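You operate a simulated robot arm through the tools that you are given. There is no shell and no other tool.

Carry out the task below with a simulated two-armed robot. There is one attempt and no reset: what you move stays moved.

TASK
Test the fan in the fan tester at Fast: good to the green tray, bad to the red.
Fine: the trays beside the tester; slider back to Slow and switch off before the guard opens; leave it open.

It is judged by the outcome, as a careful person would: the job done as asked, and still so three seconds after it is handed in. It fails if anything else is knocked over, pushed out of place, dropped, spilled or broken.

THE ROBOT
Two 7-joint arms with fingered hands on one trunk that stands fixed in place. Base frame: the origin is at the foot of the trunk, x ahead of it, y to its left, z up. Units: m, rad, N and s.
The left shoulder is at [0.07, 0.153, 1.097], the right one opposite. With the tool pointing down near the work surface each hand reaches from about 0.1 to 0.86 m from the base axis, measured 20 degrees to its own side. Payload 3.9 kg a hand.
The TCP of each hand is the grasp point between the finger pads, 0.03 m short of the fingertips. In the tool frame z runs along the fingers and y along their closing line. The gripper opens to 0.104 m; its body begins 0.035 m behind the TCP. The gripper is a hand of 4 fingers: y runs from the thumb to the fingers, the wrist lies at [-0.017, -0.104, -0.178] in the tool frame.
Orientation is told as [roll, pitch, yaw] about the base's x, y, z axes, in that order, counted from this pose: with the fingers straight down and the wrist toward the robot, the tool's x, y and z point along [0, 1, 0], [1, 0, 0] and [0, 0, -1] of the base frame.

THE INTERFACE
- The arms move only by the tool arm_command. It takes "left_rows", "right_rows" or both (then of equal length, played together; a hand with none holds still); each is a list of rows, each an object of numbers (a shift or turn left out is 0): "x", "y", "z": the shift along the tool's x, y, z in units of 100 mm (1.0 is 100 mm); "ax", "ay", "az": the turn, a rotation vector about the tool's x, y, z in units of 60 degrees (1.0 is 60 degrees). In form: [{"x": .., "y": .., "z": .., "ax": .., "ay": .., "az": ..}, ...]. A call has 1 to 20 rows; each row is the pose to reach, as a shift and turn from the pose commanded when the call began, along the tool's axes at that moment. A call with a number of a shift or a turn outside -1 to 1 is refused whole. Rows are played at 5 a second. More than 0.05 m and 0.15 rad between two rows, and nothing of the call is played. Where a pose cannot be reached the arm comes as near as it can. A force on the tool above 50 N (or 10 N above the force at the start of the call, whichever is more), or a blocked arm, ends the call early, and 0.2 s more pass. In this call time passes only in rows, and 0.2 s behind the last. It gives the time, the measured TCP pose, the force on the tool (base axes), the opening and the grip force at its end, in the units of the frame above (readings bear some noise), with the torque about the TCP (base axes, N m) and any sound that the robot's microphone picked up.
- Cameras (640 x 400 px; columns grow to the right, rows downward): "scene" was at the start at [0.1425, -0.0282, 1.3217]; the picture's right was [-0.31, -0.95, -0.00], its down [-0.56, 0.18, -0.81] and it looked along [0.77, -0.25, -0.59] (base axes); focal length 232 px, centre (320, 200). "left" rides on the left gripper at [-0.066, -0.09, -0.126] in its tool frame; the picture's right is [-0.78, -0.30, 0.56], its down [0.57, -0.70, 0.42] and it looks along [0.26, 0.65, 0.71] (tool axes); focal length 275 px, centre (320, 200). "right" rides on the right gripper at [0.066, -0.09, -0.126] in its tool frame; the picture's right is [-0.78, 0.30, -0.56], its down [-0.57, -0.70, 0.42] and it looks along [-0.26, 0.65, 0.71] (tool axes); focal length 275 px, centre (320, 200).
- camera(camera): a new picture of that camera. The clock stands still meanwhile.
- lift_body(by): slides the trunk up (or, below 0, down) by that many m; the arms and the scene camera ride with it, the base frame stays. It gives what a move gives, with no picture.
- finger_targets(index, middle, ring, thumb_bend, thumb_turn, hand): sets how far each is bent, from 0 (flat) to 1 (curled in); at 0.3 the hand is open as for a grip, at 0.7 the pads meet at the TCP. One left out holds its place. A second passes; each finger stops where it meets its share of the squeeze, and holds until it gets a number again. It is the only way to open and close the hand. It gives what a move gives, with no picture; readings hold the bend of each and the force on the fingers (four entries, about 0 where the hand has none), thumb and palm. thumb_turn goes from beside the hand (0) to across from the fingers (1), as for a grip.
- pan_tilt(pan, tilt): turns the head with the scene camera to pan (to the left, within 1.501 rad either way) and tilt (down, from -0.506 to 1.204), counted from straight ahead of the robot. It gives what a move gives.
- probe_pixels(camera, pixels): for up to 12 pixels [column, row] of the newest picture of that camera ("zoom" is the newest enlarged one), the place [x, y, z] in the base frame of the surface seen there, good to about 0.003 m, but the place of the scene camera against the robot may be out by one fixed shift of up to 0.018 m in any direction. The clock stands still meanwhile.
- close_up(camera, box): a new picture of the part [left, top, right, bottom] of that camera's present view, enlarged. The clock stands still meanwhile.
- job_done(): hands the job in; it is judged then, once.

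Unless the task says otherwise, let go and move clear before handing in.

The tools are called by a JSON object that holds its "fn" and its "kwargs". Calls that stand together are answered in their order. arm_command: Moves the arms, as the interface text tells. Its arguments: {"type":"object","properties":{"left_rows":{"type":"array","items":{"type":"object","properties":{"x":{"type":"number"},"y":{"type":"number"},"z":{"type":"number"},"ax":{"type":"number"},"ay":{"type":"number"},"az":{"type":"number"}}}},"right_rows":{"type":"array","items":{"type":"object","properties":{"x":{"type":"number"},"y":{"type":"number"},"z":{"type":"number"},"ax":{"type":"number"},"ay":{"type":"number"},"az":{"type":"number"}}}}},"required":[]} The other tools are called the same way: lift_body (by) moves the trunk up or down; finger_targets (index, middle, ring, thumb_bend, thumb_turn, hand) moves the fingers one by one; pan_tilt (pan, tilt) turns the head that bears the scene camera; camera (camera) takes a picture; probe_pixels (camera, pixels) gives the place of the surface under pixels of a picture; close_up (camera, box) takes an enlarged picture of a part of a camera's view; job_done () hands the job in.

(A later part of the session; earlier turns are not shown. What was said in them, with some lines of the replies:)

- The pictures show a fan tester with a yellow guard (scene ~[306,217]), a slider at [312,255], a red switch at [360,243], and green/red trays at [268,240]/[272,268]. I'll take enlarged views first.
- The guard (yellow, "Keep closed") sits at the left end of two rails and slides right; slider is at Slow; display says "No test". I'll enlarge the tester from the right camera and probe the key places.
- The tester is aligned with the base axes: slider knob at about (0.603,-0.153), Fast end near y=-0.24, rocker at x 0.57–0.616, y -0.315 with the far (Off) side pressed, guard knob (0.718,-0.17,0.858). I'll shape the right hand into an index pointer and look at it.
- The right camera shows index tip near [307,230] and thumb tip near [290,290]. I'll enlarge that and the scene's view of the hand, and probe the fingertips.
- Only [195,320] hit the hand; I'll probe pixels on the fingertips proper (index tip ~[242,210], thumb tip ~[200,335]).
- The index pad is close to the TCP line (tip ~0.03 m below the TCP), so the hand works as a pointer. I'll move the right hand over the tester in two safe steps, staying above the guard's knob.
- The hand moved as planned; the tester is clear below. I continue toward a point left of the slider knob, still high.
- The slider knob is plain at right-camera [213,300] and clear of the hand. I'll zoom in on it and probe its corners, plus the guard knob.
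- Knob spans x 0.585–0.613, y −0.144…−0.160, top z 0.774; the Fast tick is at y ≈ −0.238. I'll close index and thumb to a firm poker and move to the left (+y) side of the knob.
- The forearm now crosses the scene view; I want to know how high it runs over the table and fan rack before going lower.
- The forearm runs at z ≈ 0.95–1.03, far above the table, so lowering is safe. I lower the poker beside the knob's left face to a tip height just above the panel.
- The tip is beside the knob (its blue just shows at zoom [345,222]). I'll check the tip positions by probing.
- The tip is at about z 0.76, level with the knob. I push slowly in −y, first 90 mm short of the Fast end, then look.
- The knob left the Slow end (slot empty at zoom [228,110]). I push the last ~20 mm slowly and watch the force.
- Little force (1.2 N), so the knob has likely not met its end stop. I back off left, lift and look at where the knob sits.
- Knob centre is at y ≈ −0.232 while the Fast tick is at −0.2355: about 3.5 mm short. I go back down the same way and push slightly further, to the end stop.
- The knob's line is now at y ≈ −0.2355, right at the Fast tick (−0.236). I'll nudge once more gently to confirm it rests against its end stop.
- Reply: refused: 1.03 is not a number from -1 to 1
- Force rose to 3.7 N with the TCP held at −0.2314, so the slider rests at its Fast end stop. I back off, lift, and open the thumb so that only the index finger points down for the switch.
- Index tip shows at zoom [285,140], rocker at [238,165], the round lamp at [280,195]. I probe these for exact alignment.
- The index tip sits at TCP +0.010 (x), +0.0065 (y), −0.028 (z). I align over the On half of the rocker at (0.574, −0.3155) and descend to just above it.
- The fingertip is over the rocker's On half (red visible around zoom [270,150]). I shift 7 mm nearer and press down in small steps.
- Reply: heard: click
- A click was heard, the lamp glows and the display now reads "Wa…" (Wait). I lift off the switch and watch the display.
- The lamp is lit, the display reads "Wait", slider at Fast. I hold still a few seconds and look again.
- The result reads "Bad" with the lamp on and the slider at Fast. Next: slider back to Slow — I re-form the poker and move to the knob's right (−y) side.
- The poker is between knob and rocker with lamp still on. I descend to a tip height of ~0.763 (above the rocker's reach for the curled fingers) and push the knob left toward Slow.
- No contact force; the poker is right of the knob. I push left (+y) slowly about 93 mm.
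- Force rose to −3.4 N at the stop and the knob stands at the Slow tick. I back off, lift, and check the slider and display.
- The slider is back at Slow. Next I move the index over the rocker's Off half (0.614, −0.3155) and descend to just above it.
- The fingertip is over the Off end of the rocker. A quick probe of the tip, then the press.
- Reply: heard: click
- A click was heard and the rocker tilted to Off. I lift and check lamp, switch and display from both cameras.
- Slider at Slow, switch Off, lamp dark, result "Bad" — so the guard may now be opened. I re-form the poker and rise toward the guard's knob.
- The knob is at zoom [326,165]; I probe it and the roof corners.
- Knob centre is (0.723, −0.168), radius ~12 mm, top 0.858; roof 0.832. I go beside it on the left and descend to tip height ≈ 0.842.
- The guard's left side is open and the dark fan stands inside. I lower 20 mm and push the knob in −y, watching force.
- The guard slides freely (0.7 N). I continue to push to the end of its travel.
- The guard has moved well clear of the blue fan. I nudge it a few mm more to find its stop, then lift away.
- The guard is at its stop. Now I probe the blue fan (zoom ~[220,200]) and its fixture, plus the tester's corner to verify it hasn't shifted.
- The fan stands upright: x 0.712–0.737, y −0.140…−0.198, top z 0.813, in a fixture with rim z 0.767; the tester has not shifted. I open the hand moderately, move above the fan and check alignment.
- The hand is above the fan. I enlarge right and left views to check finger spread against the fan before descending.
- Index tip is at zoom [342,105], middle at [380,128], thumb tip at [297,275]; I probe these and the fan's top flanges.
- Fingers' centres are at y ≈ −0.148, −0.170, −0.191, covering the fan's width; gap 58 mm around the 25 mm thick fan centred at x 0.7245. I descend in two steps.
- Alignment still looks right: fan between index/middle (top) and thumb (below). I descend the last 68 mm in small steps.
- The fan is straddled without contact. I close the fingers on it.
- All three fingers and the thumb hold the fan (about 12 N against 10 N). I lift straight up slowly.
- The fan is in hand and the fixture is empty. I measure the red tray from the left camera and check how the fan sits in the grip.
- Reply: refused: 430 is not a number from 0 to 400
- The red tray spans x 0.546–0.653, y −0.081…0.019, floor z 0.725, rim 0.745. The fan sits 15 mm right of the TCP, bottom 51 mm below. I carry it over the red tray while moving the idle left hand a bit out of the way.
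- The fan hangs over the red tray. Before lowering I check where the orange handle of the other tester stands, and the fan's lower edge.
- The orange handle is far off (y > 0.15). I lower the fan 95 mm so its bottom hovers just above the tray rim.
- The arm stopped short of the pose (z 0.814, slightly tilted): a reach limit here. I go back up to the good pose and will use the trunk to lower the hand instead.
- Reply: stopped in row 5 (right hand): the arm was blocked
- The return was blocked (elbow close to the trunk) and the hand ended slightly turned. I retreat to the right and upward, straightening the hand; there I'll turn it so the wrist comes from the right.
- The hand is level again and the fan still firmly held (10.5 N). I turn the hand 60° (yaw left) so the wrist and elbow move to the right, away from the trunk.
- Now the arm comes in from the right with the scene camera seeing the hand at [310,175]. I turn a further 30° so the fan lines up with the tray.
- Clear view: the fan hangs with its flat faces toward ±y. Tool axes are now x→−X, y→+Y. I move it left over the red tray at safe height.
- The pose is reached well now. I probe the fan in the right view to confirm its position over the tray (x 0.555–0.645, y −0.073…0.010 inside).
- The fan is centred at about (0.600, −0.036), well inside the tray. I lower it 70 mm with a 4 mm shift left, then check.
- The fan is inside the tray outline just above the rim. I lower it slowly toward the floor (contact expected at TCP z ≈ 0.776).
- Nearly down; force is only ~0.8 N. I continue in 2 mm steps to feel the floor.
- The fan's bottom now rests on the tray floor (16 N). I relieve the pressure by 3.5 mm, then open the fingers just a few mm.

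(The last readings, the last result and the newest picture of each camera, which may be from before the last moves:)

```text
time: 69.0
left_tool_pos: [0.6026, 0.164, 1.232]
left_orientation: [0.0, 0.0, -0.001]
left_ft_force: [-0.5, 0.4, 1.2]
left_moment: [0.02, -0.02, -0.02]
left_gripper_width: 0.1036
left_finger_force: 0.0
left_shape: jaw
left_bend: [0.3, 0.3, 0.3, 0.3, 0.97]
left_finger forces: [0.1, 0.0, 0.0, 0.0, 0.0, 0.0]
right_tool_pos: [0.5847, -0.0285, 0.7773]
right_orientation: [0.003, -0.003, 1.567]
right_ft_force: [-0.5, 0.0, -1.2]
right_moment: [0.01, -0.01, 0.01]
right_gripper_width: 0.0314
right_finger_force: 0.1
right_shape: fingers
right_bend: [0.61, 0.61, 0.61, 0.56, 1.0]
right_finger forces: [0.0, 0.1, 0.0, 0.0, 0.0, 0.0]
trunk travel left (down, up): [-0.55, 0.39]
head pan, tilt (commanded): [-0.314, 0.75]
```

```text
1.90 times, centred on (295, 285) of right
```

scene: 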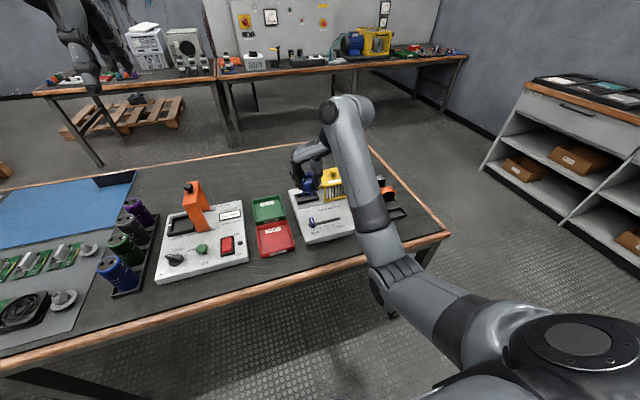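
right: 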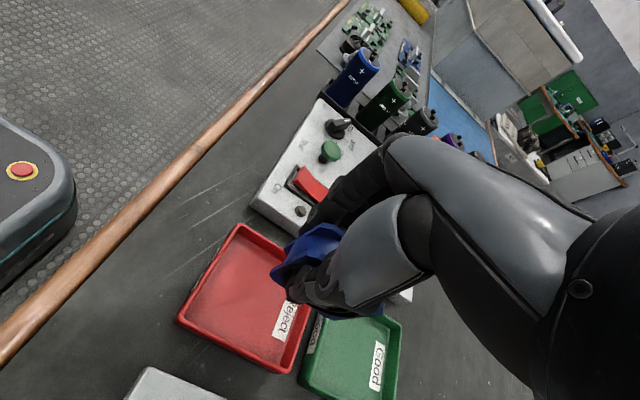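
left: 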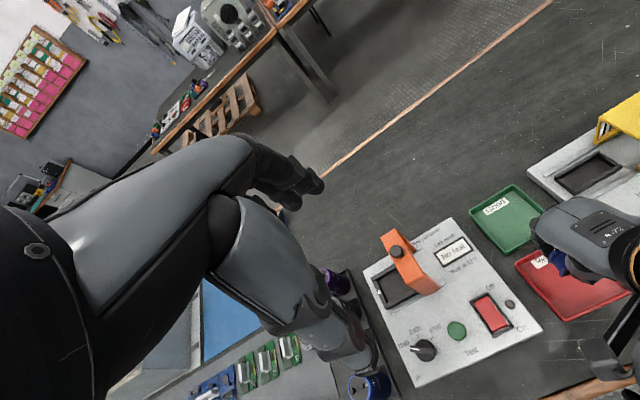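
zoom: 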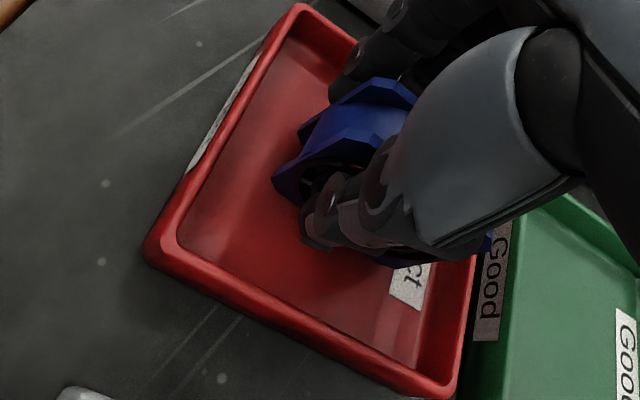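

Released: finger forces are zero and the fan stands in the tray. I lift 15 mm slowly, then open wider.

{"fn": "arm_command", "kwargs": {"right_rows": [{"z": -0.04}, {"z": -0.08}, {"z": -0.12}, {"z": -0.15}]}}

{"fn": "finger_targets", "kwargs": {"hand": "right", "index": 0.5, "middle": 0.5, "ring": 0.5, "thumb_bend": 0.48}}

{"fn": "close_up", "kwargs": {"camera": "scene", "box": [220, 150, 360, 270]}}

```text
time: 70.0
left_tool_pos: [0.6019, 0.1639, 1.2331]
left_orientation: [-0.001, 0.0, -0.001]
left_ft_force: [0.6, -0.4, -0.5]
left_moment: [0.0, 0.01, 0.05]
left_gripper_width: 0.1036
left_finger_force: 0.1
left_shape: jaw
left_bend: [0.3, 0.3, 0.3, 0.3, 0.97]
left_finger forces: [0.0, 0.1, 0.0, 0.0, 0.1, 0.0]
right_tool_pos: [0.5841, -0.0279, 0.7903]
right_orientation: [0.001, -0.002, 1.568]
right_ft_force: [-0.4, 0.5, 0.2]
right_moment: [0.0, 0.02, 0.01]
right_gripper_width: 0.0312
right_finger_force: 0.0
right_shape: fingers
right_bend: [0.61, 0.61, 0.61, 0.56, 1.0]
right_finger forces: [0.0, 0.0, 0.0, 0.0, 0.0, 0.1]
trunk travel left (down, up): [-0.55, 0.39]
head pan, tilt (commanded): [-0.314, 0.75]
```

```text
time: 71.0
left_tool_pos: [0.6017, 0.1629, 1.2327]
left_orientation: [-0.003, -0.001, -0.001]
left_ft_force: [0.0, 0.7, 0.2]
left_moment: [-0.02, -0.03, -0.01]
left_gripper_width: 0.1036
left_finger_force: 0.1
left_shape: jaw
left_bend: [0.3, 0.3, 0.3, 0.3, 0.97]
left_finger forces: [0.0, 0.0, 0.0, 0.0, 0.0, 0.1]
right_tool_pos: [0.5849, -0.0278, 0.7906]
right_orientation: [0.001, -0.003, 1.567]
right_ft_force: [0.7, -0.1, -0.4]
right_moment: [0.01, 0.01, -0.02]
right_gripper_width: 0.0554
right_finger_force: 0.0
right_shape: fingers
right_bend: [0.5, 0.5, 0.5, 0.48, 1.0]
right_finger forces: [0.0, 0.1, 0.0, 0.1, 0.0, 0.1]
trunk travel left (down, up): [-0.55, 0.39]
head pan, tilt (commanded): [-0.314, 0.75]
```

```text
3.33 times, centred on (290, 210) of scene
```

zoom: 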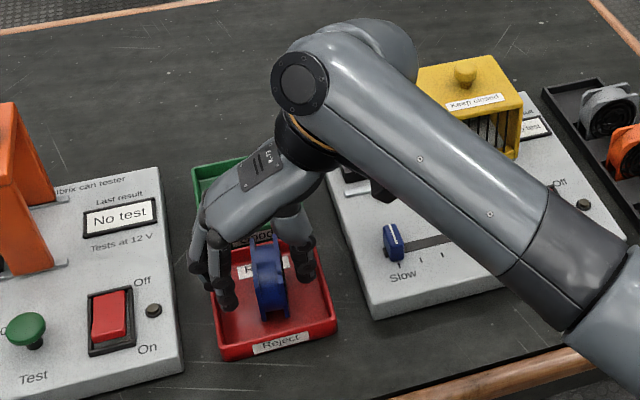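

The fan stands free and upright in the Reject tray. I lift straight up, then retreat to the right at height.

{"fn": "arm_command", "kwargs": {"right_rows": [{"z": -0.1}, {"z": -0.25}, {"z": -0.5}, {"z": -0.75}, {"z": -1.0}, {"z": -1.0}]}}

{"fn": "arm_command", "kwargs": {"right_rows": [{"z": -0.3}, {"z": -0.6}, {"y": -0.3, "z": -0.8}, {"y": -0.65, "z": -0.9}, {"y": -1.0, "z": -0.9}, {"y": -1.0, "z": -0.9}]}}

{"fn": "camera", "kwargs": {"camera": "scene"}}

{"fn": "close_up", "kwargs": {"camera": "scene", "box": [220, 150, 360, 270]}}

```text
time: 72.4
left_tool_pos: [0.6029, 0.1637, 1.2325]
left_orientation: [0.002, 0.0, 0.001]
left_ft_force: [0.3, 0.7, 0.3]
left_moment: [-0.01, -0.01, -0.01]
left_gripper_width: 0.1037
left_finger_force: 0.1
left_shape: jaw
left_bend: [0.3, 0.3, 0.3, 0.3, 0.97]
left_finger forces: [0.0, 0.0, 0.0, 0.0, 0.0, 0.1]
right_tool_pos: [0.587, -0.0304, 0.895]
right_orientation: [0.003, -0.004, 1.567]
right_ft_force: [0.0, -1.4, -0.4]
right_moment: [-0.02, 0.04, -0.04]
right_gripper_width: 0.0557
right_finger_force: 0.0
right_shape: fingers
right_bend: [0.5, 0.5, 0.5, 0.48, 1.0]
right_finger forces: [0.0, 0.0, 0.0, 0.0, 0.1, 0.0]
trunk travel left (down, up): [-0.55, 0.39]
head pan, tilt (commanded): [-0.314, 0.75]
```

```text
time: 73.8
left_tool_pos: [0.6016, 0.1637, 1.2334]
left_orientation: [0.001, -0.002, 0.0]
left_ft_force: [0.3, 0.4, 0.7]
left_moment: [0.0, 0.0, -0.01]
left_gripper_width: 0.1037
left_finger_force: 0.1
left_shape: jaw
left_bend: [0.3, 0.3, 0.3, 0.3, 0.97]
left_finger forces: [0.0, 0.0, 0.0, 0.0, 0.1, 0.0]
right_tool_pos: [0.5827, -0.1281, 0.9822]
right_orientation: [0.002, -0.003, 1.567]
right_ft_force: [-0.2, -0.1, 0.3]
right_moment: [0.01, -0.02, -0.03]
right_gripper_width: 0.0561
right_finger_force: 0.0
right_shape: fingers
right_bend: [0.5, 0.5, 0.5, 0.48, 1.0]
right_finger forces: [0.0, 0.0, 0.0, 0.0, 0.0, 0.1]
trunk travel left (down, up): [-0.55, 0.39]
head pan, tilt (commanded): [-0.314, 0.75]
```

```text
taken
```

scene: 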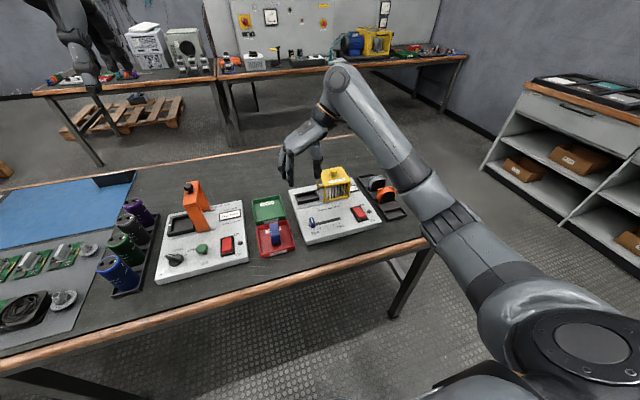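

```text
3.33 times, centred on (290, 210) of scene
```

zoom: 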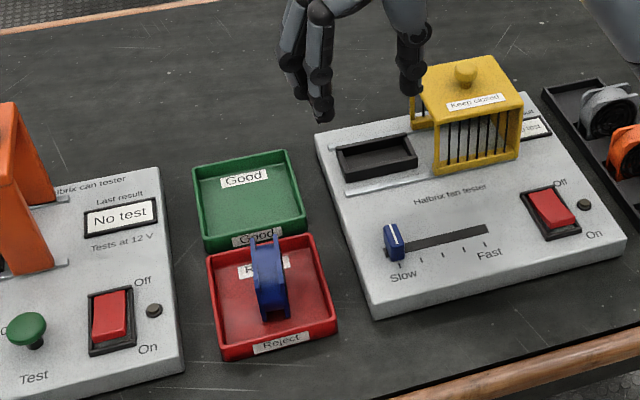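

The fan stands in the Reject tray, guard open, slider at Slow, switch Off. I move the hand further up and clear, then make a final check.

{"fn": "arm_command", "kwargs": {"right_rows": [{"y": -0.2, "z": -0.3}, {"y": -0.4, "z": -0.6}, {"y": -0.7, "z": -0.9}, {"y": -1.0, "z": -1.0}, {"y": -1.0, "z": -1.0}]}}

{"fn": "camera", "kwargs": {"camera": "scene"}}

{"fn": "close_up", "kwargs": {"camera": "scene", "box": [240, 150, 420, 270]}}

{"fn": "close_up", "kwargs": {"camera": "left", "box": [440, 90, 640, 340]}}

{"fn": "probe_pixels", "kwargs": {"camera": "zoom", "pixels": [[320, 200], [200, 200]]}}

```text
time: 75.0
left_tool_pos: [0.6031, 0.1648, 1.2335]
left_orientation: [-0.001, 0.0, 0.0]
left_ft_force: [-0.3, -0.1, -0.6]
left_moment: [0.0, -0.01, -0.01]
left_gripper_width: 0.1038
left_finger_force: 0.1
left_shape: jaw
left_bend: [0.3, 0.3, 0.3, 0.3, 0.97]
left_finger forces: [0.1, 0.1, 0.1, 0.0, 0.0, 0.1]
right_tool_pos: [0.5827, -0.2303, 1.0809]
right_orientation: [0.002, -0.003, 1.567]
right_ft_force: [0.5, 1.0, -0.5]
right_moment: [-0.01, 0.01, 0.0]
right_gripper_width: 0.0561
right_finger_force: 0.1
right_shape: fingers
right_bend: [0.5, 0.5, 0.5, 0.48, 1.0]
right_finger forces: [0.0, 0.0, 0.1, 0.0, 0.0, 0.1]
trunk travel left (down, up): [-0.55, 0.39]
head pan, tilt (commanded): [-0.314, 0.75]
```

```text
taken
```

scene: 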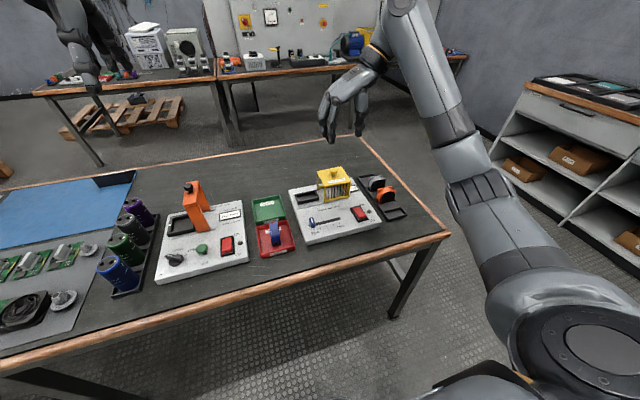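

```text
3.33 times, centred on (330, 210) of scene
```

zoom: 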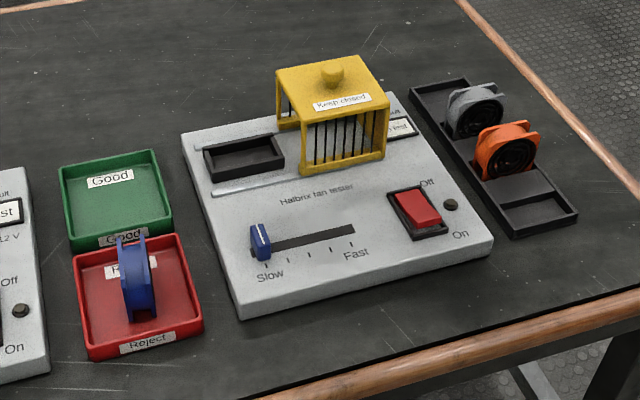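

```text
1.60 times, centred on (540, 215) of left
```

zoom: 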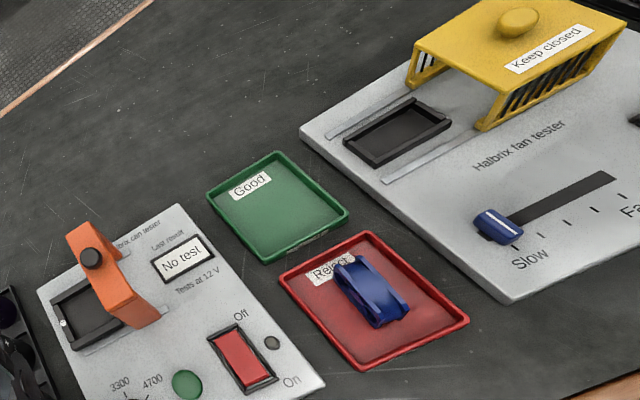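

```text
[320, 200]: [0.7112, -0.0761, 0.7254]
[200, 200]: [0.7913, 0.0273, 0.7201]
```

Everything looks in order; a last probe of tray and tester corners to make sure nothing was shifted.

{"fn": "probe_pixels", "kwargs": {"camera": "zoom", "pixels": [[370, 233], [281, 278], [361, 367], [468, 319], [275, 153], [210, 195], [265, 261], [348, 213], [507, 302], [301, 132], [365, 290], [494, 222]]}}

{"fn": "close_up", "kwargs": {"camera": "scene", "box": [250, 190, 330, 260]}}

```text
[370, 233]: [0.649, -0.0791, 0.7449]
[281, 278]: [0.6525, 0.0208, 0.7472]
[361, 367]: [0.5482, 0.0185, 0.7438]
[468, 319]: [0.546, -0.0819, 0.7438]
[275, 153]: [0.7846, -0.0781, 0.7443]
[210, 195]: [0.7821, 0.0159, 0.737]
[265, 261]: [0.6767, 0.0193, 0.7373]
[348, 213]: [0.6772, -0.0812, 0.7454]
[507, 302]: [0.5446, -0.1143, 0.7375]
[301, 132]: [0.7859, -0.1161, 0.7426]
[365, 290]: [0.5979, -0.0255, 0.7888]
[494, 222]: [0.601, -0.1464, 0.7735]
```

```text
5.71 times, centred on (290, 225) of scene
```

zoom: 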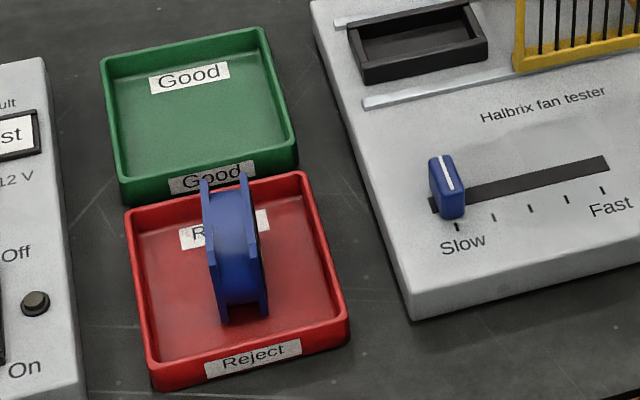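

The trays and tester are where they started, and the bad fan stands fully inside the Reject tray. The guard is open, the slider is at Slow, the switch is Off, and both hands are clear, so I hand the job in.

{"fn": "job_done", "kwargs": {}}

```text
The job is handed in.
```

The fan tested **Bad** at Fast, so I put it in the red Reject tray, where it is standing upright.

- **Test:** I set the slider to its Fast end stop and switched on with the guard closed. The display went from "Wait" to "Bad".
- **Shutdown:** I moved the slider back to Slow, then switched off, before opening the guard. The lamp was dark.
- **Guard:** It is fully open and left that way.
- **Surroundings:** The trays and the tester are where they started, by position checks at the end. I touched neither the spare fans nor the other tester. Both hands are clear.

While I was moving the fan to the tray, the arm hit its reach limit. I backed off, turned the hand and came in from the right; the fan stayed firmly gripped throughout.
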